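You operate a simulated robot arm through the tools that you are given. There is no shell and no other tool. Be economical: measure what you need, move in short steps, check, and stop when the job is done.

You are at the controls of a simulated two-armed robot. One attempt, no reset.

JOB
Bend the orange tube end round to the LOW dot.
Fine: green slider over the tube first; hold the board while you swing the long lever; then lever back and slider clear. Where these are worked on the way, their far stop is far enough and under half their travel is too little: green slider.
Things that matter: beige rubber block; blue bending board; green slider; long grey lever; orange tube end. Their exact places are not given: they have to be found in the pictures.

The check looks at the end state, three seconds after you hand in, the way a careful person would. Anything else that was tipped, shoved, dropped, spilled or broken makes it a failure.

ROBOT AND FRAMES
Two 7-joint arms with fingered hands on one trunk, on a base that drives. Base frame: it is fixed to the floor where the robot stands at the start and does not move with it; the origin is under the middle of the robot, x ahead of it, y to its left, z up; the surface under the hand at the start is at about z = 0.8. Units: m, rad, N and s.
The left shoulder is at the start at [0.04, 0.146, 1.154], the right one opposite. With the tool pointing down near the work surface each hand reaches from about 0.3 to 0.72 m from the robot's upright axis, wherever it stands, measured 20 degrees to its own side. Places, roughly: beige rubber block (5x4x8 cm) [0.4, -0.6, 0.8]; green slider [0.5, 0, 0.9]; long grey lever [0.6, -0.2, 0.9]; orange tube end [0.5, -0.1, 0.8]. Payload 4 kg a hand.
Tool frame (each hand has its own): the origin (TCP) lies between the finger pads and is the grasp point; the fingertips stand 0.026 m ahead of it; z points along the fingers, y is the line along which they close. The gripper opens to 0.148 m. The gripper's body begins 0.073 m behind the TCP. The gripper is a hand of 3 fingers: y runs from the thumb to the fingers, the wrist lies at [0, 0, -0.224] in the tool frame, and closing takes about 1.5 s.
Orientation is told as [roll, pitch, yaw] about the base's x, y, z axes, in that order, counted from this pose: with the fingers straight down and closing along the base's y, the tool's x points along the base's -x, its y along +y and its z along -z.

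CONTROLS
- The arms move only by the tool play_rows. It takes "left_moves", "right_moves" or both (then of equal length, played together; a hand with none holds still); each is a list of rows, each an object of numbers (a shift or turn left out is 0, a gripper value left out holds the last): "tx", "ty", "tz": the shift along the base's x, y, z in m; "rx", "ry", "rz": the turn, a rotation vector about the base's x, y, z in rad; "gripper": the closure in counts, from 0 (fully open) to 255 (shut). In form: [{"tx": .., "ty": .., "tz": .., "rx": .., "ry": .., "rz": .., "gripper": ..}, ...]. A call has 1 to 8 rows; each row is the pose to reach, as a shift and turn from the pose commanded when the call began. A row lasts 0.2 s, in which the tool goes at most 0.05 m and 0.15 rad; a call with a longer step from one row to the next is refused whole, and so is a gripper value outside its range. A pose out of reach is approached as far as the arm can. The call stops where the force on the tool passes 80 N (or 10 N more than at its start, if that is more) or the arm is blocked; 0.2 s more then pass. The fingers move at their own pace (about 0.108 m/s each) and stop on an object; they squeeze with about 24 N. The grip force told is the motor's: it shows also when the fingers shut on nothing. Time passes only in rows, and 0.2 s behind the last, so rows that repeat a pose let the fingers close. The reply holds the time, the measured pose of the TCP, the force on the tool along the base axes, the opening and the grip force, in the units named above and with some noise, with the torque about the TCP (base axes, N m) and any sound that the robot's microphone picked up.
- Cameras (640 x 400 px; columns grow to the right, rows downward): "scene" is now at [0.1013, -0.0235, 1.3892]; the picture's right is [-0.26, -0.96, 0.00], its down [-0.56, 0.15, -0.82] and it looks along [0.79, -0.21, -0.58] (base axes); focal length 277 px, centre (320, 200). "left" rides on the left gripper at [-0.068, -0.039, -0.09] in its tool frame; the picture's right is [0.50, -0.87, 0.00], its down [0.66, 0.38, -0.65] and it looks along [0.57, 0.33, 0.76] (tool axes); focal length 222 px, centre (320, 200). "right" rides on the right gripper at [0.068, -0.039, -0.09] in its tool frame; the picture's right is [0.50, 0.87, 0.00], its down [-0.66, 0.38, -0.65] and it looks along [-0.57, 0.33, 0.76] (tool axes); focal length 222 px, centre (320, 200).
- grab_frame(camera): a new picture of that camera. No time passes.
- slide_trunk(by): slides the trunk up (or, below 0, down) by that many m; the arms and the scene camera ride with it, the base frame stays. It gives what a move gives, with no picture.
- drive_base(legs): drives the robot by 1 to 6 legs, each [ahead, left, turn to the left] in m, m and rad, along the robot's own axes; the way and the turn of a leg run together, so that a leg with both is an arc; at most 1.5 m and 3.142 rad a leg. The arms and the cameras ride along, it lands a little off, and it stops where it bumps. It gives what a move gives.
- set_grasp(shape, hand): the hand has 3 fingers and takes this shape, open, in about a second: jaw (thumb against the fingers, like two jaws); tri (thumb and two fingers); tip (a fingertip pinch); poke (one finger out to press); point (the index stretched); flat (the hand flat); cup (the hand cupped); fist (a fist). The gripper value then closes the fingers along that shape, each until it touches; the sizes above hold for jaw. It gives what a move gives, with no picture.
- aim_head(pan, tilt): turns the head with the scene camera to pan (to the left, within 1.501 rad either way) and tilt (down, from -0.506 to 1.204), counted from straight ahead of the robot. It gives what a move gives.
- measure_at(camera, pixels): for up to 12 pixels [column, row] of the newest picture of that camera ("zoom" is the newest enlarged one), the place [x, y, z] in the base frame of the surface seen there, good to about 0.002 m, but the place of the scene camera against the robot may be out by one fixed shift of up to 0.012 m in any direction. No time passes.
- inspect(camera, box): a new picture of the part [left, top, right, bottom] of that camera's present view, enlarged. No time passes.
- hand_in(): hands the job in; it is judged then, once.

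Go step by step. Measure first, check grasps and placings, and put right what went wrong. The budget is 80 turns and 58 pictures, counting those below and the enlarged ones. Unless the task says otherwise, let go and move clear before handing in, and close with one line.

The tools are called after ">>>" by a JSON object that holds its "api" and its "payload". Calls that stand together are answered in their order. play_rows: Moves the arms, as the interface text tells. Its arguments: {"type":"object","properties":{"left_moves":{"type":"array"},"right_moves":{"type":"array"}},"required":[]} The other tools are called the same way: slide_trunk (by) slides the trunk up or down; set_grasp (shape, hand) gives the hand a shape; drive_base (legs) drives the base; aim_head (pan, tilt) turns the head that bears the scene camera; grab_frame (camera) takes a picture; measure_at (camera, pixels) gives the place of the surface under pixels of a picture; inspect (camera, box) takes an enlarged picture of a part of a camera's view; hand_in () hands the job in.

At the start:

```text
time: 0.0
left_eef_pos: [0.4223, 0.1578, 1.171]
left_tool_rot: [0.001, -0.001, 0.0]
left_contact_force: [-0.3, 0.4, -0.4]
left_torque: [0.03, 0.0, -0.03]
left_opening: 0.1479
left_finger_force: 0.1
left_shape: jaw
right_eef_pos: [0.3338, -0.1862, 1.1802]
right_tool_rot: [0.001, 0.003, 0.0]
right_contact_force: [-0.3, 0.6, -0.1]
right_torque: [-0.02, 0.03, 0.0]
right_opening: 0.1477
right_finger_force: 0.0
right_shape: jaw
trunk travel left (down, up): [-0.325, 0.181]
robot x, y, heading: [-0.0002, -0.0029, -0.003]
head pan, tilt: [-0.265, 0.618]
```

scene: 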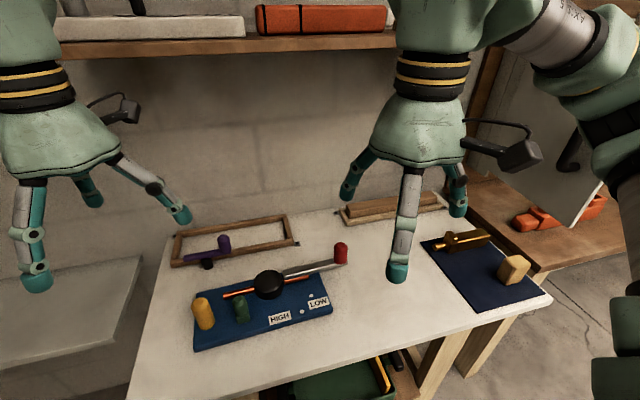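
right: 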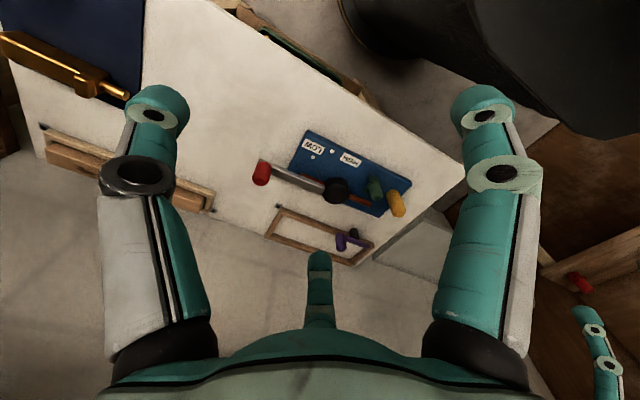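
left: 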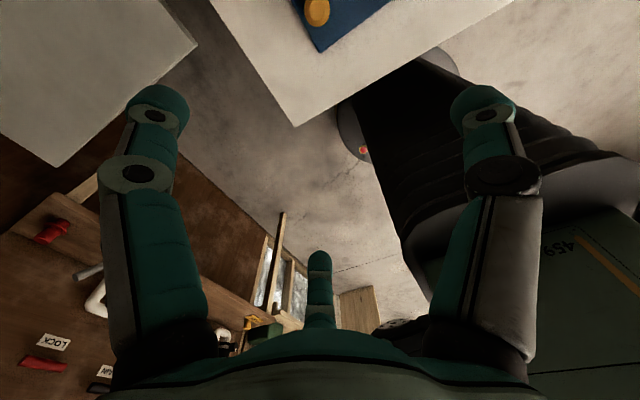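

The scene shows the blue board (pixels 190-330, 270-350) with a yellow post, a green slider, a black hub and a lever with a red knob. I'll enlarge it.

>>> {"api": "inspect", "payload": {"camera": "scene", "box": [180, 225, 360, 355]}}

>>> {"api": "inspect", "payload": {"camera": "right", "box": [240, 120, 420, 260]}}

```text
3.08 times, centred on (270, 290) of scene
```

zoom: 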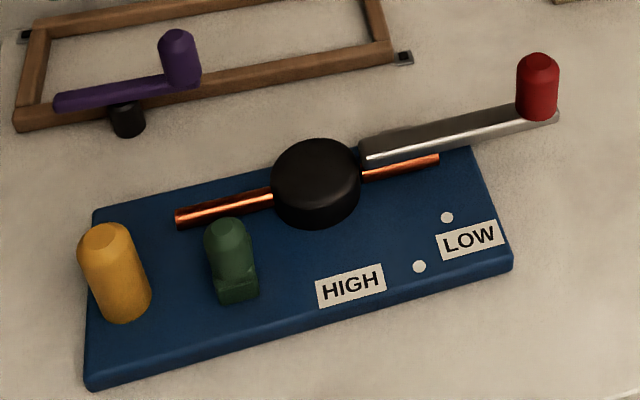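

```text
2.86 times, centred on (330, 190) of right
```

zoom: 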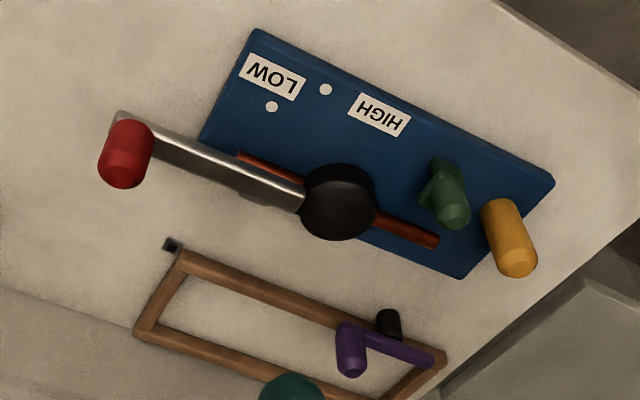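

The right-hand camera sees everything from above, so I'll measure the parts in its zoom and in the scene picture to estimate the camera shift.

>>> {"api": "measure_at", "payload": {"camera": "zoom", "pixels": [[123, 160], [250, 178], [340, 190], [428, 240], [245, 157], [272, 106], [325, 89], [450, 215], [448, 170], [515, 265], [258, 32], [552, 182]]}}

>>> {"api": "measure_at", "payload": {"camera": "scene", "pixels": [[341, 247], [268, 280], [232, 294], [302, 272], [302, 311], [311, 296], [240, 299], [203, 300], [514, 262], [205, 347], [323, 308], [200, 280]]}}

```text
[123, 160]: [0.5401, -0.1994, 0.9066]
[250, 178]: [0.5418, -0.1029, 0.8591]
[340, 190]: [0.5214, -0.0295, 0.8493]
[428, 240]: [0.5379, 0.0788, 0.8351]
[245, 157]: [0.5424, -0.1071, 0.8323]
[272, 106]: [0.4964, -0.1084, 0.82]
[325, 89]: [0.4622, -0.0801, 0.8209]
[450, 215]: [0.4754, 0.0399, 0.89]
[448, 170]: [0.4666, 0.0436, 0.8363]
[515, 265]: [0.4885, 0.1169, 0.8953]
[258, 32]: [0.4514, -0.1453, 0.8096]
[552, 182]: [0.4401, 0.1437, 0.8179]
```

```text
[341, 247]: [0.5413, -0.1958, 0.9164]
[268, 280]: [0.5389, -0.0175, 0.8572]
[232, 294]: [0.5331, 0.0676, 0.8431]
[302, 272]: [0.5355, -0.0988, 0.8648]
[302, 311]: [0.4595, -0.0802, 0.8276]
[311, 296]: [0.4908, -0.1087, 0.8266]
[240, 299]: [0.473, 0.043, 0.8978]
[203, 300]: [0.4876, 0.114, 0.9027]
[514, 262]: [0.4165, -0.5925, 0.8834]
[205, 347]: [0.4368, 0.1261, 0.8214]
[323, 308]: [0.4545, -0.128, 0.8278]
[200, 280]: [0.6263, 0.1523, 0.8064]
```

The board top is at z≈0.82. The tube lies along y at x≈0.54, the hub is near (0.53,-0.02), the green knob near (0.473,0.042) and the post at (0.488,0.116). I'll turn the left hand by 90° so it closes along x and bring it over the green slider.

>>> {"api": "play_rows", "payload": {"left_moves": [{"rz": 0.14, "tz": -0.01}, {"rz": 0.28, "tz": -0.02}, {"rz": 0.42, "tz": -0.03}, {"rz": 0.56, "tz": -0.04}, {"rz": 0.7, "tz": -0.05}, {"rz": 0.84, "tz": -0.06, "tx": 0.01, "ty": -0.02}, {"rz": 0.98, "tz": -0.07, "tx": 0.02, "ty": -0.04}, {"rz": 1.12, "tz": -0.08, "tx": 0.03, "ty": -0.06}]}}

```text
time: 1.8
left_eef_pos: [0.4539, 0.0998, 1.0893]
left_tool_rot: [0.001, 0.0, 1.123]
left_contact_force: [-0.3, 0.0, 0.5]
left_torque: [0.0, 0.01, -0.02]
left_opening: 0.148
left_finger_force: 0.1
left_shape: jaw
right_eef_pos: [0.3345, -0.1876, 1.1782]
right_tool_rot: [0.002, 0.002, 0.0]
right_contact_force: [-0.5, 0.0, 0.1]
right_torque: [0.01, 0.04, -0.02]
right_opening: 0.148
right_finger_force: 0.1
right_shape: jaw
trunk travel left (down, up): [-0.325, 0.181]
robot x, y, heading: [-0.0002, 0.0017, 0.002]
head pan, tilt: [-0.265, 0.618]
```

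The turn works without trouble. I'll finish it and go to about (0.475, 0.043, 1.0), with the fingers partly closed.

>>> {"api": "play_rows", "payload": {"left_moves": [{"rz": 0.14, "tz": -0.01, "ty": -0.015, "tx": 0.005, "gripper": 60}, {"rz": 0.28, "tz": -0.03, "ty": -0.03, "tx": 0.01}, {"rz": 0.42, "tz": -0.05, "ty": -0.045, "tx": 0.015}, {"rz": 0.448, "tz": -0.075, "ty": -0.057, "tx": 0.021}, {"rz": 0.448, "tz": -0.09, "ty": -0.057, "tx": 0.021}, {"rz": 0.448, "tz": -0.09, "ty": -0.057, "tx": 0.021}]}}

>>> {"api": "grab_frame", "payload": {"camera": "left"}}

>>> {"api": "grab_frame", "payload": {"camera": "right"}}

```text
time: 3.2
left_eef_pos: [0.4739, 0.042, 1.0004]
left_tool_rot: [0.0, 0.0, 1.57]
left_contact_force: [-0.6, 0.3, 0.0]
left_torque: [0.0, -0.05, -0.03]
left_opening: 0.1135
left_finger_force: 0.2
left_shape: jaw
right_eef_pos: [0.3343, -0.186, 1.1801]
right_tool_rot: [0.001, 0.002, 0.001]
right_contact_force: [-0.3, -0.1, 0.0]
right_torque: [0.0, 0.01, 0.04]
right_opening: 0.1479
right_finger_force: 0.1
right_shape: jaw
trunk travel left (down, up): [-0.325, 0.181]
robot x, y, heading: [-0.0013, -0.0004, -0.004]
head pan, tilt: [-0.265, 0.618]
```

```text
52 pictures are left
```

left: 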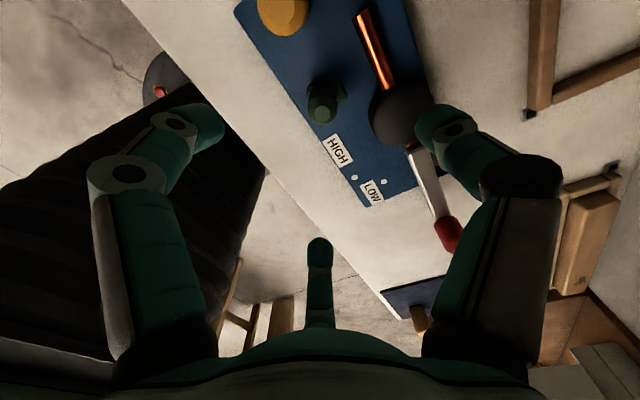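

```text
51 pictures are left
```

right: 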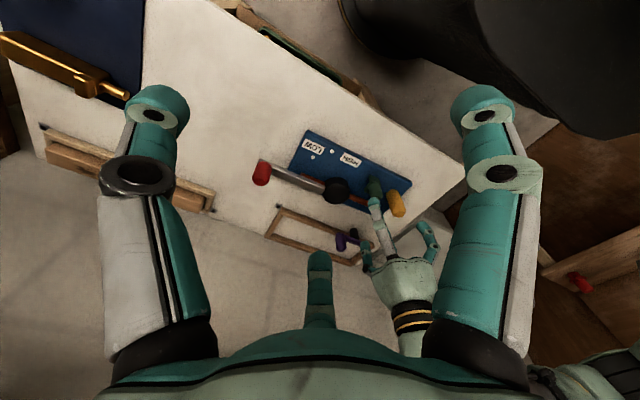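

The left camera shows the slider at (322,100) between the fingers. I'll measure the fingertips and the slider.

>>> {"api": "measure_at", "payload": {"camera": "left", "pixels": [[190, 115], [440, 115], [320, 245], [322, 90], [325, 118], [280, 12], [362, 12], [384, 80], [447, 236], [383, 182], [354, 178], [405, 115]]}}

>>> {"api": "inspect", "payload": {"camera": "left", "box": [230, 0, 470, 210]}}

```text
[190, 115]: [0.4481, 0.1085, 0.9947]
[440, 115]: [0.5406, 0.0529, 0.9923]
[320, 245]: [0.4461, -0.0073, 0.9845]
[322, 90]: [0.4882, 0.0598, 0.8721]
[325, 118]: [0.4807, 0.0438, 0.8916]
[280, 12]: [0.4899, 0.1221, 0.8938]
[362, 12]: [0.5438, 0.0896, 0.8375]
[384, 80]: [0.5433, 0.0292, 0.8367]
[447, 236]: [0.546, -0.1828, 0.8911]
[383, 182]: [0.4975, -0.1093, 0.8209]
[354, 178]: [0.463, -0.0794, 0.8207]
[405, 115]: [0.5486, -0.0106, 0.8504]
```

```text
1.90 times, centred on (350, 105) of left
```

zoom: 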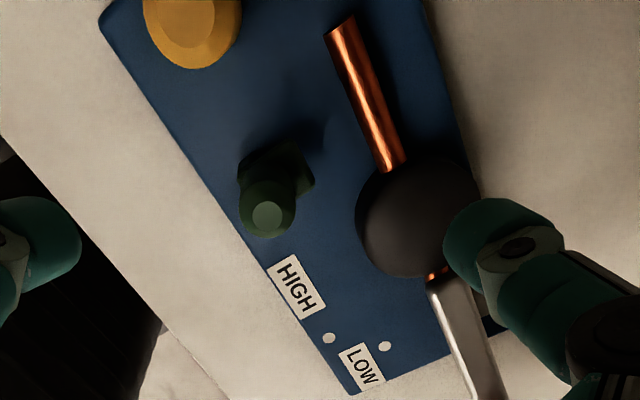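

The two fingers in jaw are spread about 0.11 m along y, which is too wide next to the post and hub. I'll try the tip shape and look at it.

>>> {"api": "set_grasp", "payload": {"hand": "left", "shape": "tip"}}

>>> {"api": "grab_frame", "payload": {"camera": "left"}}

```text
time: 4.1
left_eef_pos: [0.4752, 0.0429, 1.0014]
left_tool_rot: [0.001, -0.001, 1.57]
left_contact_force: [0.5, -0.2, 0.6]
left_torque: [0.02, 0.01, 0.01]
left_opening: 0.1479
left_finger_force: 0.2
left_shape: tip
right_eef_pos: [0.3335, -0.1854, 1.18]
right_tool_rot: [0.002, 0.003, 0.0]
right_contact_force: [0.1, -0.5, 0.3]
right_torque: [0.02, 0.0, 0.01]
right_opening: 0.1481
right_finger_force: 0.0
right_shape: jaw
trunk travel left (down, up): [-0.325, 0.181]
robot x, y, heading: [0.0012, 0.0025, 0.003]
head pan, tilt: [-0.265, 0.618]
```

```text
49 pictures are left
```

left: 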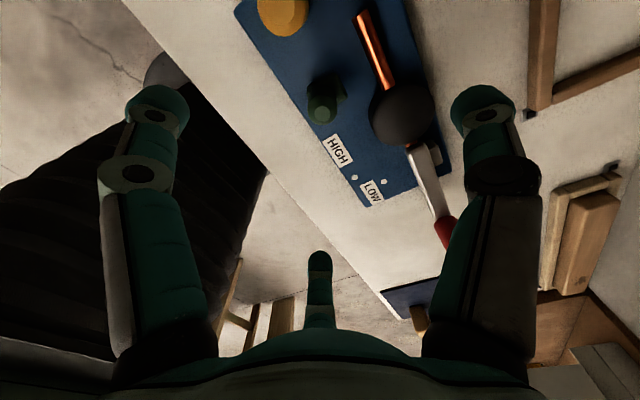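

Open, it looks the same. I'll close it part way in the air to see where the fingers go.

>>> {"api": "play_rows", "payload": {"left_moves": [{"gripper": 150}, {"gripper": 150}, {"gripper": 150}, {"gripper": 150}, {"gripper": 150}]}}

>>> {"api": "grab_frame", "payload": {"camera": "left"}}

```text
time: 5.3
left_eef_pos: [0.4738, 0.0425, 1.0003]
left_tool_rot: [0.0, 0.001, 1.568]
left_contact_force: [0.0, -0.4, 0.3]
left_torque: [0.03, -0.06, -0.02]
left_opening: 0.0613
left_finger_force: 0.1
left_shape: tip
right_eef_pos: [0.3335, -0.1854, 1.1802]
right_tool_rot: [0.002, 0.0, 0.0]
right_contact_force: [0.0, -1.0, -0.6]
right_torque: [0.02, 0.02, 0.02]
right_opening: 0.148
right_finger_force: 0.0
right_shape: jaw
trunk travel left (down, up): [-0.325, 0.181]
robot x, y, heading: [-0.0046, -0.0014, -0.002]
head pan, tilt: [-0.265, 0.618]
```

```text
48 pictures are left
```

left: 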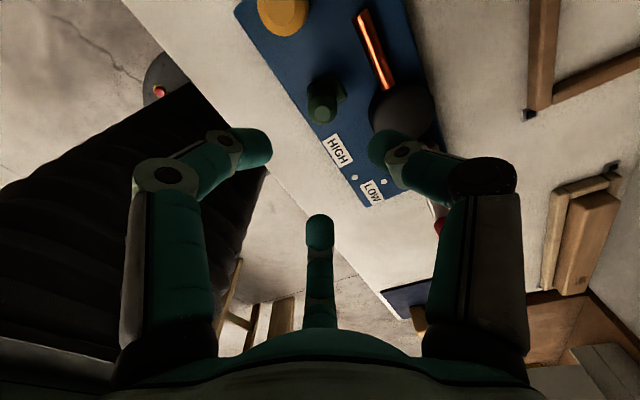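

>>> {"api": "measure_at", "payload": {"camera": "left", "pixels": [[255, 145], [385, 145], [320, 225], [240, 135], [378, 135]]}}

>>> {"api": "inspect", "payload": {"camera": "scene", "box": [150, 150, 350, 350]}}

```text
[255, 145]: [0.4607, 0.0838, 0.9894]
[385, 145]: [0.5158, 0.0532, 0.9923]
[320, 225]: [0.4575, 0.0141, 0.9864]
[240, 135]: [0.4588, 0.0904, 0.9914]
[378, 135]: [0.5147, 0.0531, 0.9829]
```

```text
2.00 times, centred on (250, 250) of scene
```

zoom: 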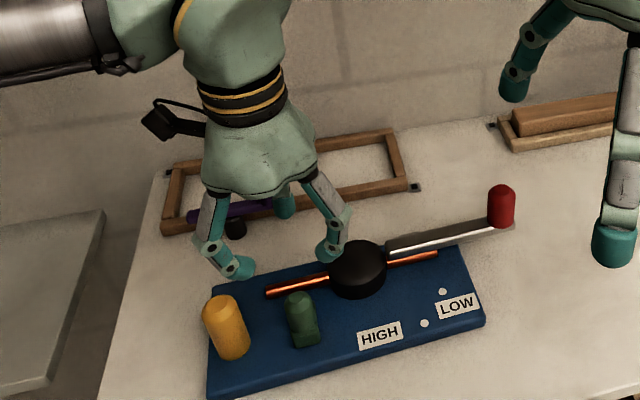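

The fingers converge on the TCP like a three-jaw chuck. I'll close them fully and use the closed tips as a pusher behind (-x of) the green knob.

>>> {"api": "play_rows", "payload": {"left_moves": [{"gripper": 255, "tx": -0.02}, {"tx": -0.04}, {"tx": -0.055}, {"tx": -0.055, "tz": -0.03}, {"tx": -0.055, "tz": -0.06}, {"tx": -0.055, "tz": -0.06}, {"tx": -0.055, "tz": -0.06}]}}

>>> {"api": "grab_frame", "payload": {"camera": "left"}}

>>> {"api": "inspect", "payload": {"camera": "scene", "box": [150, 200, 350, 360]}}

```text
time: 6.9
left_eef_pos: [0.4208, 0.0422, 0.94]
left_tool_rot: [-0.001, -0.001, 1.57]
left_contact_force: [1.1, -0.1, 1.2]
left_torque: [0.01, 0.01, 0.0]
left_opening: 0.0
left_finger_force: 23.5
left_shape: tip
right_eef_pos: [0.3345, -0.1855, 1.1789]
right_tool_rot: [0.002, 0.0, -0.001]
right_contact_force: [0.1, -0.2, -0.7]
right_torque: [-0.01, 0.02, 0.0]
right_opening: 0.148
right_finger_force: 0.1
right_shape: jaw
trunk travel left (down, up): [-0.325, 0.181]
robot x, y, heading: [-0.0028, 0.0029, -0.006]
head pan, tilt: [-0.265, 0.618]
```

```text
46 pictures are left
```

left: 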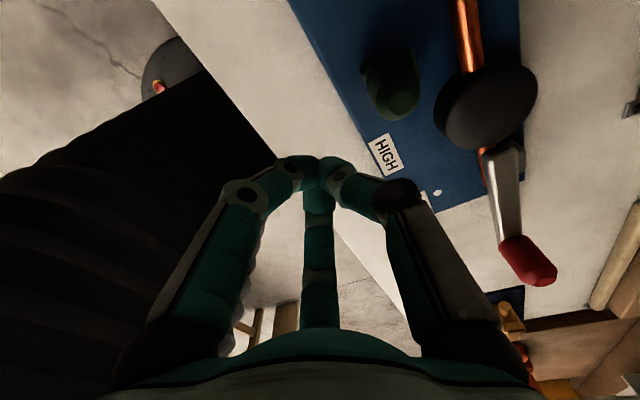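

```text
2.50 times, centred on (250, 280) of scene
```

zoom: 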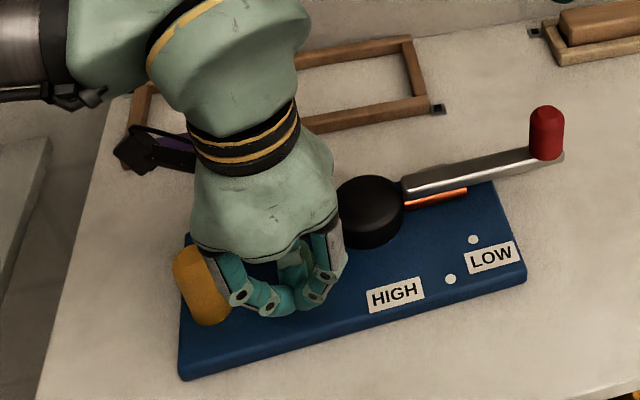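

The fingers are shut into a cone. I'll shift slightly toward -y, lower the tips to about z=0.84 behind the knob, and move up to it.

>>> {"api": "play_rows", "payload": {"left_moves": [{"tx": -0.005, "ty": -0.006, "tz": -0.02}, {"tx": -0.005, "ty": -0.006, "tz": -0.045}, {"tx": -0.005, "ty": -0.006, "tz": -0.072}, {"tx": 0.005, "ty": -0.006, "tz": -0.072}, {"tx": 0.015, "ty": -0.006, "tz": -0.072}]}}

>>> {"api": "grab_frame", "payload": {"camera": "left"}}

>>> {"api": "grab_frame", "payload": {"camera": "right"}}

```text
time: 8.1
left_eef_pos: [0.4332, 0.0362, 0.8677]
left_tool_rot: [0.002, -0.001, 1.566]
left_contact_force: [-1.3, -0.3, 1.1]
left_torque: [0.01, -0.08, -0.06]
left_opening: 0.0001
left_finger_force: 23.8
left_shape: tip
right_eef_pos: [0.333, -0.1856, 1.1791]
right_tool_rot: [0.002, 0.001, -0.001]
right_contact_force: [-0.8, -0.3, 0.4]
right_torque: [-0.03, 0.02, -0.02]
right_opening: 0.1478
right_finger_force: 0.0
right_shape: jaw
trunk travel left (down, up): [-0.325, 0.181]
robot x, y, heading: [0.0016, 0.0018, -0.004]
head pan, tilt: [-0.265, 0.618]
```

```text
44 pictures are left
```

left: 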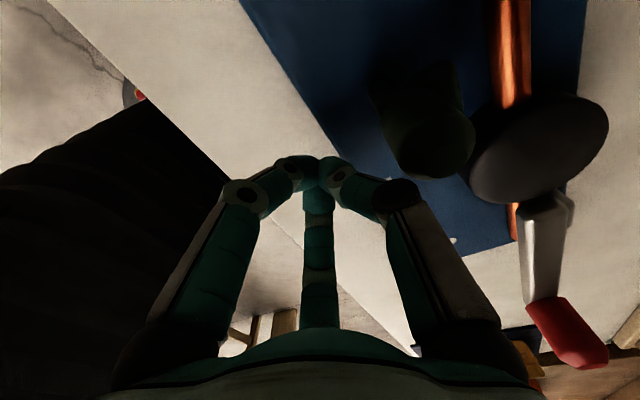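

```text
43 pictures are left
```

right: 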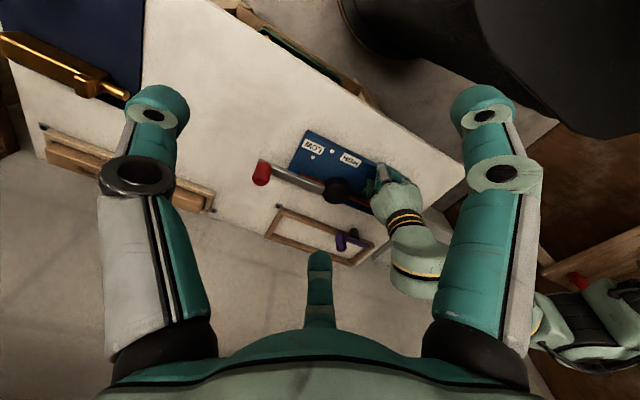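

No contact yet; the pusher is just behind the knob. I'll push along +x in small steps.

>>> {"api": "play_rows", "payload": {"left_moves": [{"tx": 0.008}, {"tx": 0.016}, {"tx": 0.024}, {"tx": 0.03}]}}

>>> {"api": "inspect", "payload": {"camera": "scene", "box": [150, 200, 350, 360]}}

```text
time: 9.1
left_eef_pos: [0.4632, 0.0366, 0.8693]
left_tool_rot: [0.0, 0.0, 1.568]
left_contact_force: [-0.9, -1.4, 1.5]
left_torque: [0.02, -0.05, -0.04]
left_opening: 0.0
left_finger_force: 24.1
left_shape: tip
right_eef_pos: [0.3323, -0.1863, 1.1794]
right_tool_rot: [0.003, 0.002, 0.001]
right_contact_force: [-0.2, 0.4, 0.2]
right_torque: [-0.04, 0.02, -0.04]
right_opening: 0.1479
right_finger_force: 0.0
right_shape: jaw
trunk travel left (down, up): [-0.325, 0.181]
robot x, y, heading: [-0.0018, -0.0047, -0.002]
head pan, tilt: [-0.265, 0.618]
```

```text
2.50 times, centred on (250, 280) of scene
```

zoom: 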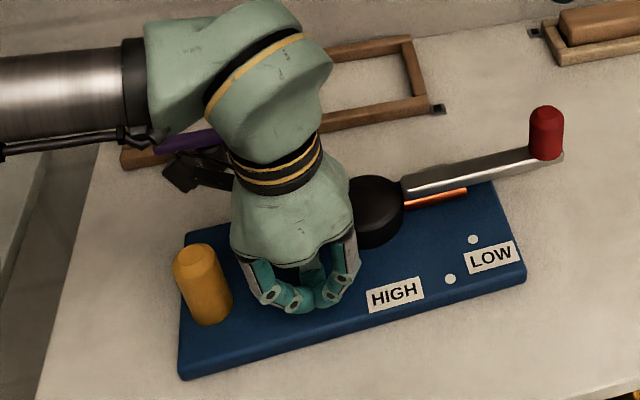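

The board hasn't moved and the force is low. I'll use the left camera to see whether the slider moved.

>>> {"api": "grab_frame", "payload": {"camera": "left"}}

```text
41 pictures are left
```

left: 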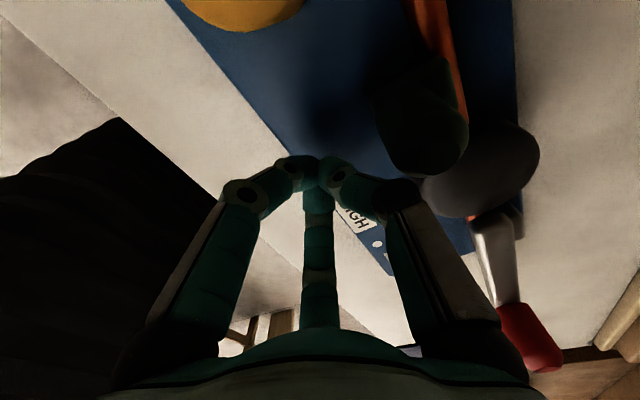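

The slider is moving with the hand and its knob is now near the tube. I'll keep pushing toward the far stop.

>>> {"api": "play_rows", "payload": {"left_moves": [{"tx": 0.008}, {"tx": 0.016}, {"tx": 0.024}, {"tx": 0.03}]}}

>>> {"api": "grab_frame", "payload": {"camera": "left"}}

```text
time: 10.1
left_eef_pos: [0.4949, 0.0358, 0.867]
left_tool_rot: [0.0, 0.001, 1.569]
left_contact_force: [-1.5, -0.5, 2.0]
left_torque: [0.04, -0.08, -0.04]
left_opening: 0.0
left_finger_force: 23.9
left_shape: tip
right_eef_pos: [0.3345, -0.1852, 1.1788]
right_tool_rot: [0.001, 0.002, -0.001]
right_contact_force: [0.3, 0.0, -1.2]
right_torque: [-0.05, 0.01, 0.0]
right_opening: 0.148
right_finger_force: 0.0
right_shape: jaw
trunk travel left (down, up): [-0.325, 0.181]
robot x, y, heading: [0.0002, 0.0035, -0.001]
head pan, tilt: [-0.265, 0.618]
```

```text
40 pictures are left
```

left: 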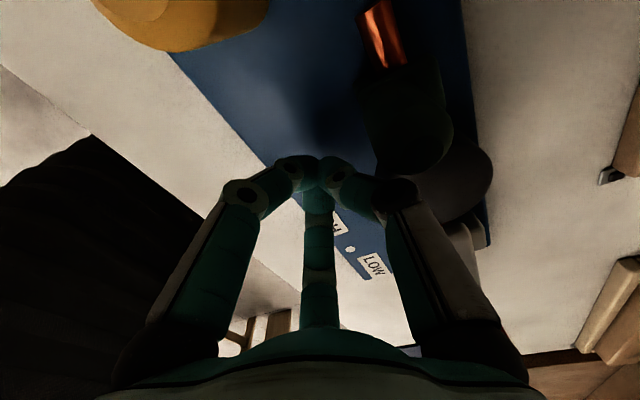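

The slider now covers the tube. I'll nudge it gently until it stops.

>>> {"api": "play_rows", "payload": {"left_moves": [{"tx": 0.004}, {"tx": 0.008}, {"tx": 0.012}]}}

>>> {"api": "measure_at", "payload": {"camera": "left", "pixels": [[425, 150], [435, 120], [440, 170], [380, 40], [175, 55]]}}

```text
time: 10.9
left_eef_pos: [0.5058, 0.0338, 0.8706]
left_tool_rot: [-0.001, 0.001, 1.567]
left_contact_force: [-1.5, -1.7, 0.4]
left_torque: [0.07, -0.09, -0.05]
left_opening: 0.0
left_finger_force: 23.9
left_shape: tip
right_eef_pos: [0.3328, -0.1852, 1.1794]
right_tool_rot: [0.003, 0.002, 0.0]
right_contact_force: [-0.3, 0.7, -0.2]
right_torque: [0.0, 0.06, -0.01]
right_opening: 0.1481
right_finger_force: 0.1
right_shape: jaw
trunk travel left (down, up): [-0.325, 0.181]
robot x, y, heading: [0.0012, 0.0034, 0.001]
head pan, tilt: [-0.265, 0.618]
```

```text
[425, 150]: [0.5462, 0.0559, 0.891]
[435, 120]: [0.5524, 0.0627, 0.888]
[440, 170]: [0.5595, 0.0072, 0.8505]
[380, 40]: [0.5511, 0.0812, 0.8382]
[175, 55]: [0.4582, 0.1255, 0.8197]
```

The tube now reads x=0.551 where it was 0.544, so the board may have shifted. I'll check from the right camera.

>>> {"api": "inspect", "payload": {"camera": "right", "box": [240, 120, 420, 260]}}

>>> {"api": "measure_at", "payload": {"camera": "zoom", "pixels": [[123, 160], [245, 157], [272, 106], [325, 89], [258, 32], [340, 190]]}}

>>> {"api": "grab_frame", "payload": {"camera": "left"}}

```text
2.86 times, centred on (330, 190) of right
```

zoom: 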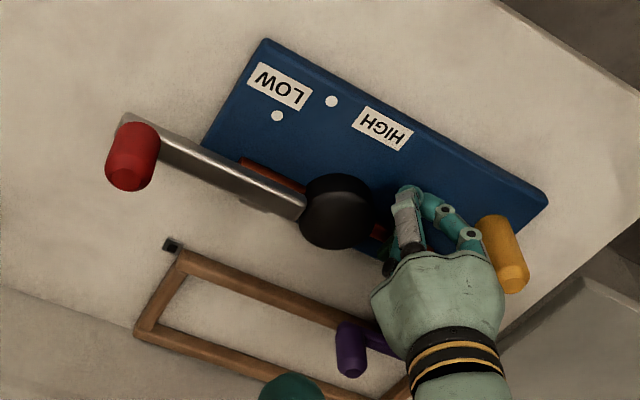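

```text
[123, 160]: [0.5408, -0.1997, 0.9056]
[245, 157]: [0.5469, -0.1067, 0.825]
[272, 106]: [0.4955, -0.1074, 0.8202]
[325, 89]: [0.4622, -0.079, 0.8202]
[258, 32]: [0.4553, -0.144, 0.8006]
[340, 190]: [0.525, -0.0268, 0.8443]
```

```text
38 pictures are left
```

left: 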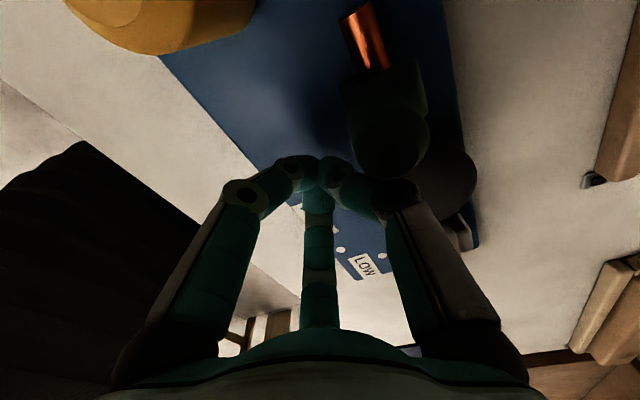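

The slider is at its stop over the tube, and the board slid about 8 mm toward +x. I'll back the left hand off, rise, and open over the yellow post.

>>> {"api": "play_rows", "payload": {"left_moves": [{"tx": -0.03}, {"tx": -0.045, "tz": 0.02}, {"tx": -0.045, "tz": 0.06}, {"tx": -0.04, "tz": 0.1, "ty": 0.01}, {"tx": -0.03, "tz": 0.11, "ty": 0.04, "gripper": 60}, {"tx": -0.015, "tz": 0.11, "ty": 0.075}, {"tx": -0.01, "tz": 0.11, "ty": 0.083}, {"tx": -0.01, "tz": 0.11, "ty": 0.083}]}}

>>> {"api": "inspect", "payload": {"camera": "scene", "box": [150, 200, 350, 360]}}

>>> {"api": "grab_frame", "payload": {"camera": "left"}}

```text
time: 12.7
left_eef_pos: [0.4973, 0.12, 0.9799]
left_tool_rot: [0.0, 0.001, 1.569]
left_contact_force: [0.0, 0.6, 0.7]
left_torque: [0.02, -0.02, -0.01]
left_opening: 0.1128
left_finger_force: 0.0
left_shape: tip
right_eef_pos: [0.3336, -0.1856, 1.1802]
right_tool_rot: [0.002, 0.002, -0.001]
right_contact_force: [-0.2, 0.1, 0.9]
right_torque: [0.02, 0.0, -0.02]
right_opening: 0.1481
right_finger_force: 0.1
right_shape: jaw
trunk travel left (down, up): [-0.325, 0.181]
robot x, y, heading: [0.0011, 0.0009, -0.003]
head pan, tilt: [-0.265, 0.618]
```

```text
2.50 times, centred on (250, 280) of scene
```

zoom: 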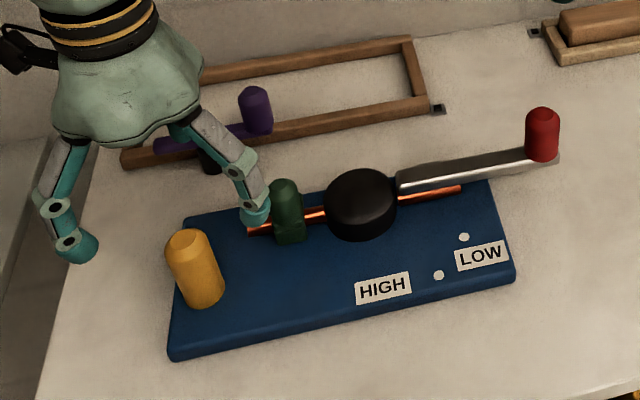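

```text
36 pictures are left
```

left: 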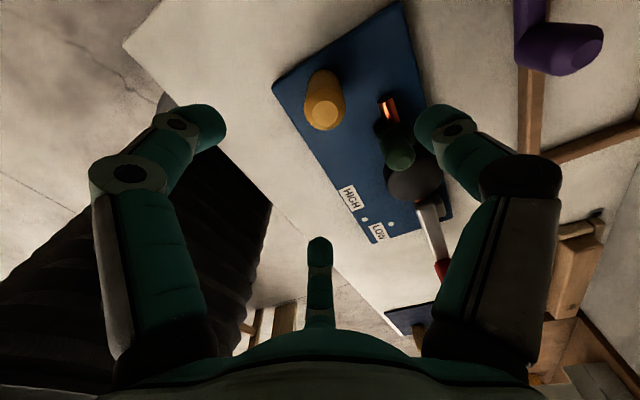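

The slider sits over the tube. I'll measure the post and the board from the left camera.

>>> {"api": "measure_at", "payload": {"camera": "left", "pixels": [[325, 117], [322, 75], [405, 158], [390, 112], [410, 185], [364, 220], [391, 224], [448, 268], [440, 215], [274, 88], [401, 5]]}}

```text
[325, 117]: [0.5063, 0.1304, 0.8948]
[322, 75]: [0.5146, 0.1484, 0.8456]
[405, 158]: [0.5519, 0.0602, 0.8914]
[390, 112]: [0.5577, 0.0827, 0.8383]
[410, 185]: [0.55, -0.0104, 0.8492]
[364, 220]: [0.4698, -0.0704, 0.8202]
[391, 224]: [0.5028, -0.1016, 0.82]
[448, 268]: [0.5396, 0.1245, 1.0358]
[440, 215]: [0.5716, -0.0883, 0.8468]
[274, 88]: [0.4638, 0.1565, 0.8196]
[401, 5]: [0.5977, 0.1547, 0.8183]
```

The post centre is now near (0.505, 0.128); the board moved about 1 cm and turned slightly. I'll lower the left hand round the post and grip it.

>>> {"api": "play_rows", "payload": {"left_moves": [{"tx": 0.008, "ty": 0.008, "tz": -0.02}, {"tx": 0.008, "ty": 0.008, "tz": -0.05}, {"tx": 0.008, "ty": 0.008, "tz": -0.08}, {"tx": 0.008, "ty": 0.008, "tz": -0.11}]}}

>>> {"api": "grab_frame", "payload": {"camera": "left"}}

```text
time: 13.7
left_eef_pos: [0.5048, 0.1263, 0.8674]
left_tool_rot: [0.0, 0.001, 1.569]
left_contact_force: [-0.3, -0.8, -0.5]
left_torque: [-0.03, 0.0, 0.02]
left_opening: 0.113
left_finger_force: 0.1
left_shape: tip
right_eef_pos: [0.3336, -0.1857, 1.1791]
right_tool_rot: [0.001, 0.0, 0.0]
right_contact_force: [0.5, 0.3, -0.8]
right_torque: [0.0, 0.0, 0.01]
right_opening: 0.148
right_finger_force: 0.1
right_shape: jaw
trunk travel left (down, up): [-0.325, 0.181]
robot x, y, heading: [0.0007, -0.0018, -0.005]
head pan, tilt: [-0.265, 0.618]
```

```text
35 pictures are left
```

left: 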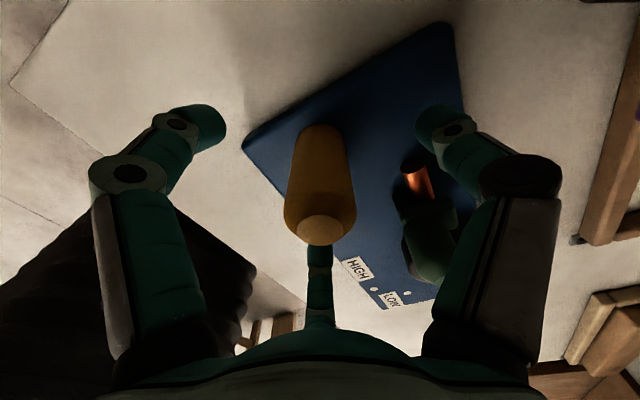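

The post is centred between the fingers, so I'll close.

>>> {"api": "play_rows", "payload": {"left_moves": [{"gripper": 255}, {"gripper": 255}, {"gripper": 255}, {"gripper": 255}, {"gripper": 255}, {"gripper": 255}, {"gripper": 255}]}}

>>> {"api": "grab_frame", "payload": {"camera": "left"}}

>>> {"api": "inspect", "payload": {"camera": "right", "box": [240, 120, 420, 260]}}

>>> {"api": "measure_at", "payload": {"camera": "zoom", "pixels": [[133, 160], [277, 116], [331, 101], [340, 205], [265, 40], [244, 161], [546, 200], [204, 140]]}}

```text
time: 15.3
left_eef_pos: [0.5048, 0.1269, 0.8673]
left_tool_rot: [0.003, -0.001, 1.568]
left_contact_force: [-0.7, -1.6, -0.3]
left_torque: [-0.02, -0.03, -0.02]
left_opening: 0.028
left_finger_force: 24.1
left_shape: tip
right_eef_pos: [0.3339, -0.1868, 1.1792]
right_tool_rot: [0.001, 0.002, 0.001]
right_contact_force: [0.4, -0.2, -0.6]
right_torque: [-0.02, 0.0, 0.0]
right_opening: 0.1477
right_finger_force: 0.1
right_shape: jaw
trunk travel left (down, up): [-0.325, 0.181]
robot x, y, heading: [-0.0005, 0.0031, 0.0]
head pan, tilt: [-0.265, 0.618]
```

```text
34 pictures are left
```

left: 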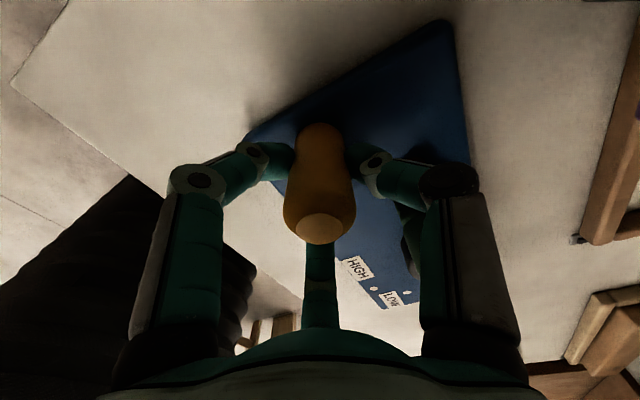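

```text
2.86 times, centred on (330, 190) of right
```

zoom: 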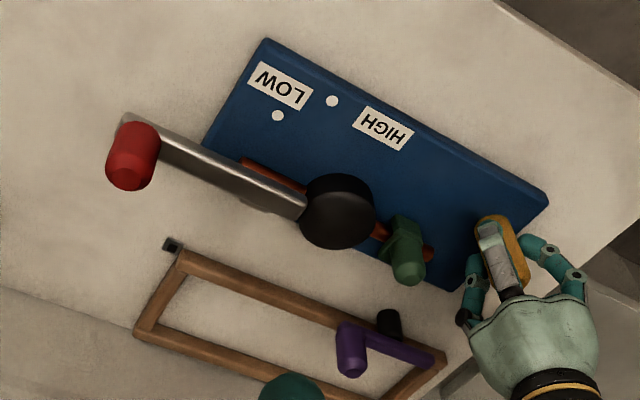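

```text
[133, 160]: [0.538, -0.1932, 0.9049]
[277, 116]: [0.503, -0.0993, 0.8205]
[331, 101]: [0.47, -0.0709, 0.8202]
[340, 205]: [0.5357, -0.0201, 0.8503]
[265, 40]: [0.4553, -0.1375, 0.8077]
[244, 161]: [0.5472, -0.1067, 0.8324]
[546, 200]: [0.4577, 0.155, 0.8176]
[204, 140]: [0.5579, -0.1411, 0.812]
```

The post is held (opening 28 mm, 24 N). Now I'll bring the right hand above the red knob (about 0.54, -0.195).

>>> {"api": "set_grasp", "payload": {"hand": "right", "shape": "tip"}}

>>> {"api": "play_rows", "payload": {"right_moves": [{"tx": 0.03, "tz": -0.03, "gripper": 60}, {"tx": 0.06, "tz": -0.055}, {"tx": 0.09, "tz": -0.08}, {"tx": 0.12, "tz": -0.105}, {"tx": 0.15, "tz": -0.13}, {"tx": 0.18, "tz": -0.155}, {"tx": 0.205, "tz": -0.18, "ty": -0.008}, {"tx": 0.205, "tz": -0.18, "ty": -0.008}]}}

>>> {"api": "grab_frame", "payload": {"camera": "right"}}

>>> {"api": "grab_frame", "payload": {"camera": "scene"}}

```text
time: 16.2
left_eef_pos: [0.505, 0.127, 0.8675]
left_tool_rot: [0.003, 0.0, 1.569]
left_contact_force: [-0.2, -1.6, 0.5]
left_torque: [-0.02, -0.01, -0.03]
left_opening: 0.0277
left_finger_force: 24.1
left_shape: tip
right_eef_pos: [0.3339, -0.1857, 1.1797]
right_tool_rot: [0.002, 0.004, 0.0]
right_contact_force: [0.6, -0.2, -0.3]
right_torque: [-0.02, 0.0, 0.0]
right_opening: 0.1481
right_finger_force: 0.0
right_shape: tip
trunk travel left (down, up): [-0.325, 0.181]
robot x, y, heading: [-0.003, -0.002, -0.001]
head pan, tilt: [-0.265, 0.618]
```

```text
time: 18.0
left_eef_pos: [0.5037, 0.1267, 0.868]
left_tool_rot: [-0.001, -0.001, 1.569]
left_contact_force: [0.8, 0.7, -0.1]
left_torque: [-0.01, 0.01, -0.01]
left_opening: 0.028
left_finger_force: 23.6
left_shape: tip
right_eef_pos: [0.5382, -0.194, 0.9987]
right_tool_rot: [0.002, 0.002, 0.0]
right_contact_force: [-0.5, 0.0, -0.7]
right_torque: [0.01, -0.03, -0.02]
right_opening: 0.1137
right_finger_force: 0.0
right_shape: tip
trunk travel left (down, up): [-0.325, 0.181]
robot x, y, heading: [0.0043, 0.0021, 0.002]
head pan, tilt: [-0.265, 0.618]
```

```text
32 pictures are left
```

right: 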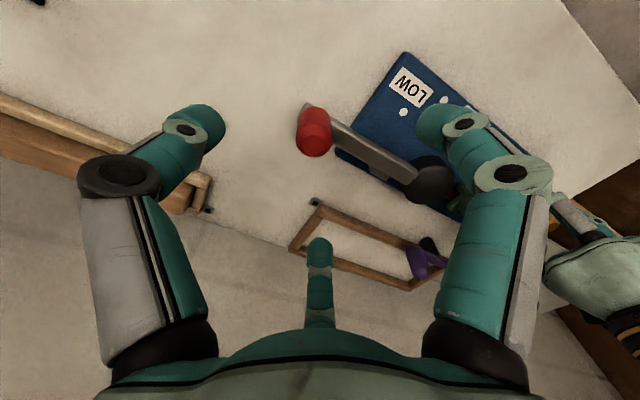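

```text
31 pictures are left
```

scene: 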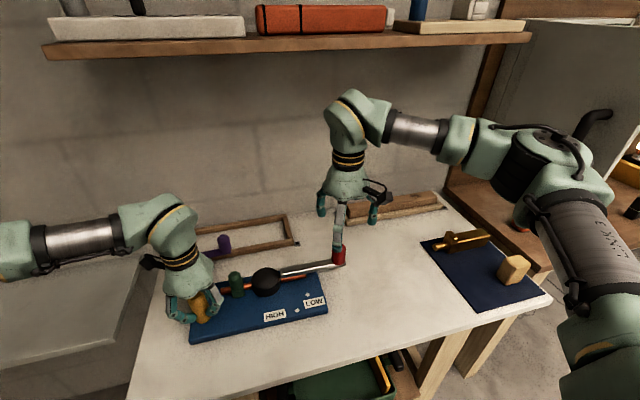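

>>> {"api": "measure_at", "payload": {"camera": "right", "pixels": [[315, 145], [313, 122], [303, 128], [326, 128], [345, 140], [405, 175], [432, 165], [340, 152], [403, 112], [445, 98], [315, 157], [200, 115]]}}

>>> {"api": "inspect", "payload": {"camera": "right", "box": [280, 70, 480, 220]}}

```text
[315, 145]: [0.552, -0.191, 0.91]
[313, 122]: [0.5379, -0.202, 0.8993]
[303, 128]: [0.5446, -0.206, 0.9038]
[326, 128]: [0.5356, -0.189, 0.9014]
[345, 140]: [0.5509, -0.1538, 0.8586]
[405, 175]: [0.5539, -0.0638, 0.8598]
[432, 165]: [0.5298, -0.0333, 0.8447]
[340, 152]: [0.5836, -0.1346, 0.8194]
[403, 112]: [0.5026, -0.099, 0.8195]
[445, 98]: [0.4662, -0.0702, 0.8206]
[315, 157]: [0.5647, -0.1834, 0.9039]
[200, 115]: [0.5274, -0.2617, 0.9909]
```

```text
2.67 times, centred on (380, 145) of right
```

zoom: 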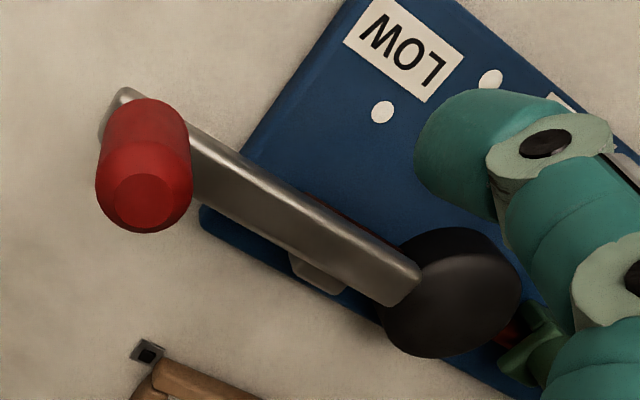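

Knob centre ≈ (0.549,-0.193), top z≈0.91. I need the hub centre, so I'll measure its rim, then go down onto the knob.

>>> {"api": "measure_at", "payload": {"camera": "zoom", "pixels": [[388, 265], [410, 250], [450, 231], [490, 240], [515, 270], [450, 290], [500, 320], [420, 330], [460, 345], [320, 265]]}}

>>> {"api": "play_rows", "payload": {"right_moves": [{"tx": 0.011, "ty": 0.001, "tz": -0.03}, {"tx": 0.011, "ty": 0.001, "tz": -0.06}, {"tx": 0.011, "ty": 0.001, "tz": -0.085}, {"tx": 0.011, "ty": 0.001, "tz": -0.1}]}}

>>> {"api": "grab_frame", "payload": {"camera": "right"}}

```text
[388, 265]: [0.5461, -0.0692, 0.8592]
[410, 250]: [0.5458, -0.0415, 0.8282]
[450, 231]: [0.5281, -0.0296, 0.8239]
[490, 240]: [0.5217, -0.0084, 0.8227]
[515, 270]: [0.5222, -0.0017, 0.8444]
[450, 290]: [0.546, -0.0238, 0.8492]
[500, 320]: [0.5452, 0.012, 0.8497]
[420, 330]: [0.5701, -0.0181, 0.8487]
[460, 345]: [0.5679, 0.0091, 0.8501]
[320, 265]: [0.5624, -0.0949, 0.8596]
```

```text
time: 19.0
left_eef_pos: [0.5043, 0.1269, 0.8675]
left_tool_rot: [0.003, 0.0, 1.569]
left_contact_force: [-0.2, 0.3, 0.2]
left_torque: [0.02, -0.03, -0.01]
left_opening: 0.0277
left_finger_force: 23.7
left_shape: tip
right_eef_pos: [0.5485, -0.1921, 0.8991]
right_tool_rot: [0.003, 0.003, 0.0]
right_contact_force: [-0.3, -0.7, 0.7]
right_torque: [-0.02, 0.03, -0.03]
right_opening: 0.1137
right_finger_force: 0.1
right_shape: tip
trunk travel left (down, up): [-0.325, 0.181]
robot x, y, heading: [0.0, 0.0026, -0.003]
head pan, tilt: [-0.265, 0.618]
```

```text
29 pictures are left
```

right: 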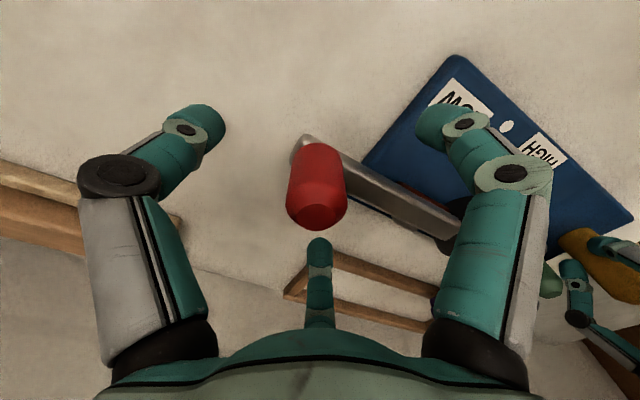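

Hub centre ≈ (0.549,-0.012), so the lever radius is about 0.18 and LOW is about 28° round from the tube end. Closing on the knob.

>>> {"api": "play_rows", "payload": {"right_moves": [{"gripper": 255}, {"gripper": 255}, {"gripper": 255}, {"gripper": 255}, {"gripper": 255}, {"gripper": 255}, {"gripper": 255}]}}

>>> {"api": "grab_frame", "payload": {"camera": "right"}}

```text
time: 20.6
left_eef_pos: [0.5041, 0.1256, 0.8684]
left_tool_rot: [0.002, -0.001, 1.567]
left_contact_force: [-0.4, 0.9, 0.2]
left_torque: [0.0, -0.02, -0.01]
left_opening: 0.0279
left_finger_force: 23.6
left_shape: tip
right_eef_pos: [0.5497, -0.1928, 0.8991]
right_tool_rot: [0.001, 0.001, 0.0]
right_contact_force: [-0.5, 0.0, 0.0]
right_torque: [0.0, -0.02, 0.01]
right_opening: 0.0275
right_finger_force: 23.6
right_shape: tip
trunk travel left (down, up): [-0.325, 0.181]
robot x, y, heading: [0.0044, -0.0004, -0.001]
head pan, tilt: [-0.265, 0.618]
```

```text
28 pictures are left
```

right: 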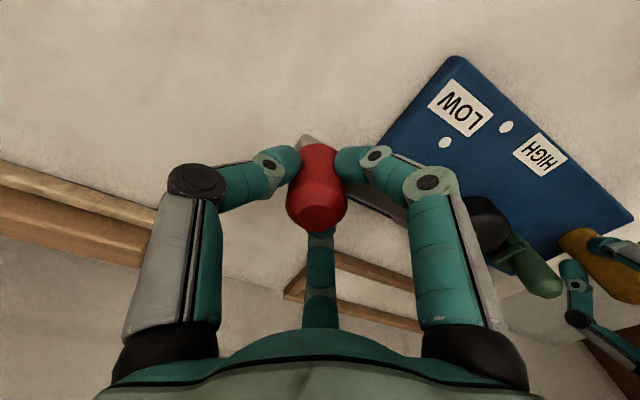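

Grip is good. Swinging the first 20° along the arc, turning the hand with it.

>>> {"api": "play_rows", "payload": {"right_moves": [{"tx": -0.0126, "ty": 0.0004, "rz": -0.07}, {"tx": -0.0251, "ty": 0.0018, "rz": -0.14}, {"tx": -0.0374, "ty": 0.0039, "rz": -0.209}, {"tx": -0.0496, "ty": 0.007, "rz": -0.279}, {"tx": -0.0616, "ty": 0.0109, "rz": -0.349}]}}

>>> {"api": "grab_frame", "payload": {"camera": "right"}}

>>> {"api": "inspect", "payload": {"camera": "scene", "box": [170, 210, 370, 360]}}

```text
time: 21.8
left_eef_pos: [0.504, 0.1285, 0.8663]
left_tool_rot: [0.0, -0.003, 1.572]
left_contact_force: [1.4, 14.5, -0.8]
left_torque: [0.34, -0.05, 0.08]
left_opening: 0.0277
left_finger_force: 24.2
left_shape: tip
right_eef_pos: [0.488, -0.1826, 0.8983]
right_tool_rot: [-0.001, 0.003, -0.351]
right_contact_force: [-2.4, -13.8, 1.2]
right_torque: [-0.41, 0.09, 0.07]
right_opening: 0.0277
right_finger_force: 23.8
right_shape: tip
trunk travel left (down, up): [-0.325, 0.181]
robot x, y, heading: [-0.0003, -0.0003, -0.003]
head pan, tilt: [-0.265, 0.618]
```

```text
27 pictures are left
```

right: 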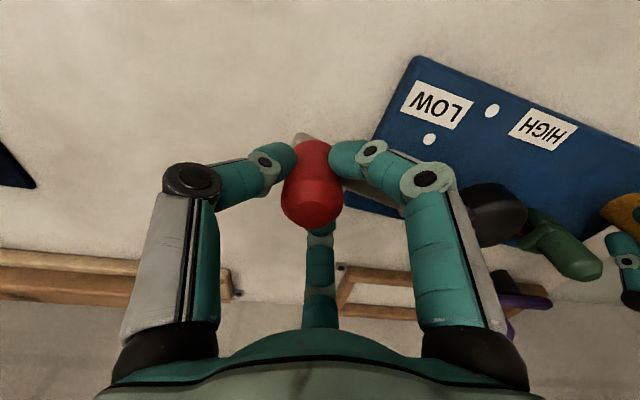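

```text
2.67 times, centred on (270, 285) of scene
```

zoom: 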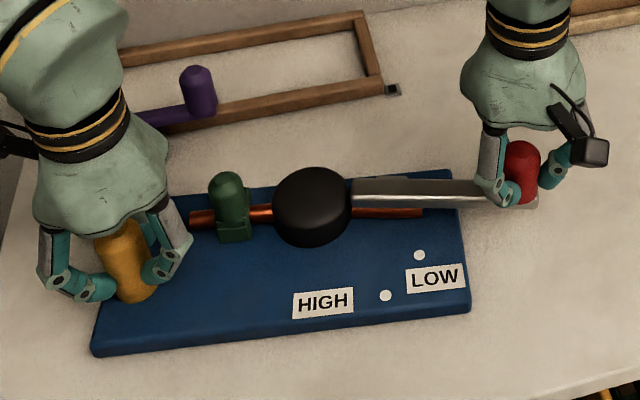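

A 14 N force built up along y: the board is pivoting about the round post in my left hand. Squeezing the post and knob toward each other still bends the tube, so I'll measure the board's present angle first.

>>> {"api": "measure_at", "payload": {"camera": "right", "pixels": [[430, 140], [491, 110], [417, 58], [380, 145], [350, 188], [398, 205], [560, 260], [485, 205]]}}

>>> {"api": "measure_at", "payload": {"camera": "zoom", "pixels": [[419, 255], [386, 296], [420, 213], [370, 211], [195, 218], [262, 211], [312, 200], [522, 160], [450, 187], [95, 345], [468, 308], [232, 185]]}}

```text
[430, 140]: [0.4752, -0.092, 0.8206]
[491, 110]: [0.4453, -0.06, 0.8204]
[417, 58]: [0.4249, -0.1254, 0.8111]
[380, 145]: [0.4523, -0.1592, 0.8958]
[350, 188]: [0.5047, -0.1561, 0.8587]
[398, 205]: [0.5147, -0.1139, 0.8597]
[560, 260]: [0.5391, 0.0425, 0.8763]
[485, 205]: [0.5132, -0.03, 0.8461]
```

```text
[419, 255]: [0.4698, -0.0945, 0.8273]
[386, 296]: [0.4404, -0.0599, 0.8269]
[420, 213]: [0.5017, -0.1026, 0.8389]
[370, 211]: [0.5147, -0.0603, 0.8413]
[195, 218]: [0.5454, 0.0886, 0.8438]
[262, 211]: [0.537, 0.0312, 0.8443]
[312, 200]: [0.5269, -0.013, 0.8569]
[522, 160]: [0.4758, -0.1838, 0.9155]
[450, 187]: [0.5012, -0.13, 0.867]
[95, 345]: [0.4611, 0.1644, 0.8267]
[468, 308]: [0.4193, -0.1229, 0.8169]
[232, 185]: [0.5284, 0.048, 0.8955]
```

The board turned about -6° while the tube end has bent only about 7-8°; about 20° more is needed. Moving the knob further along the arc bends more and also brings the board back round, so I'll continue in small steps.

>>> {"api": "play_rows", "payload": {"right_moves": [{"tx": -0.008, "ty": 0.004, "rz": -0.05}, {"tx": -0.016, "ty": 0.008, "rz": -0.1}, {"tx": -0.024, "ty": 0.012, "rz": -0.14}, {"tx": -0.03, "ty": 0.018, "rz": -0.18}]}}

>>> {"api": "inspect", "payload": {"camera": "scene", "box": [170, 210, 370, 360]}}

```text
time: 22.8
left_eef_pos: [0.5034, 0.1268, 0.8678]
left_tool_rot: [-0.001, 0.0, 1.568]
left_contact_force: [2.5, 14.4, -0.9]
left_torque: [0.38, -0.11, 0.21]
left_opening: 0.0277
left_finger_force: 24.4
left_shape: tip
right_eef_pos: [0.4577, -0.1643, 0.8984]
right_tool_rot: [0.002, 0.003, -0.531]
right_contact_force: [-3.8, -15.2, 1.8]
right_torque: [-0.47, 0.17, -0.04]
right_opening: 0.0281
right_finger_force: 23.7
right_shape: tip
trunk travel left (down, up): [-0.325, 0.181]
robot x, y, heading: [-0.0011, 0.0017, 0.001]
head pan, tilt: [-0.265, 0.618]
```

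```text
2.67 times, centred on (270, 285) of scene
```

zoom: 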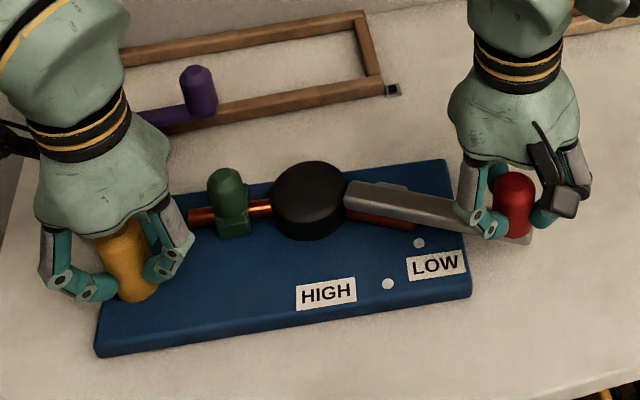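

It works: the tube end at (412,226) is approaching the LOW dot at (419,243). Measuring.

>>> {"api": "measure_at", "payload": {"camera": "zoom", "pixels": [[419, 243], [388, 284], [410, 226], [412, 227], [380, 219], [312, 195], [200, 215], [515, 190]]}}

>>> {"api": "inspect", "payload": {"camera": "scene", "box": [280, 260, 350, 320]}}

```text
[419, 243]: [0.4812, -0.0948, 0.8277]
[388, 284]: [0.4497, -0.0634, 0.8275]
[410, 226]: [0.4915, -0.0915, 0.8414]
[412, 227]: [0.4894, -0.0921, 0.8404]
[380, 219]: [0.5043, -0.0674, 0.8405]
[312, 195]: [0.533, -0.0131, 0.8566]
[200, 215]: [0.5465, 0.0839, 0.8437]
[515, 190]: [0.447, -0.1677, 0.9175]
```

```text
6.67 times, centred on (315, 290) of scene
```

zoom: 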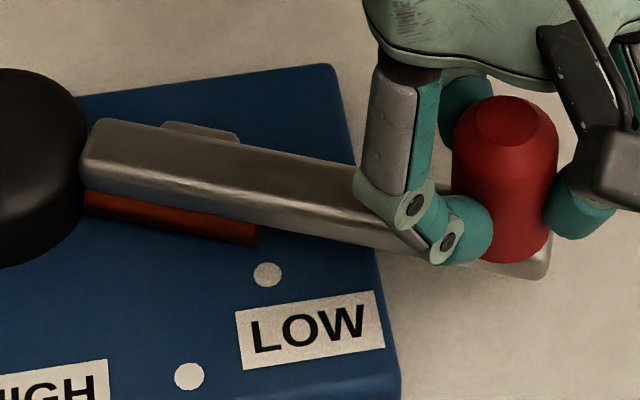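

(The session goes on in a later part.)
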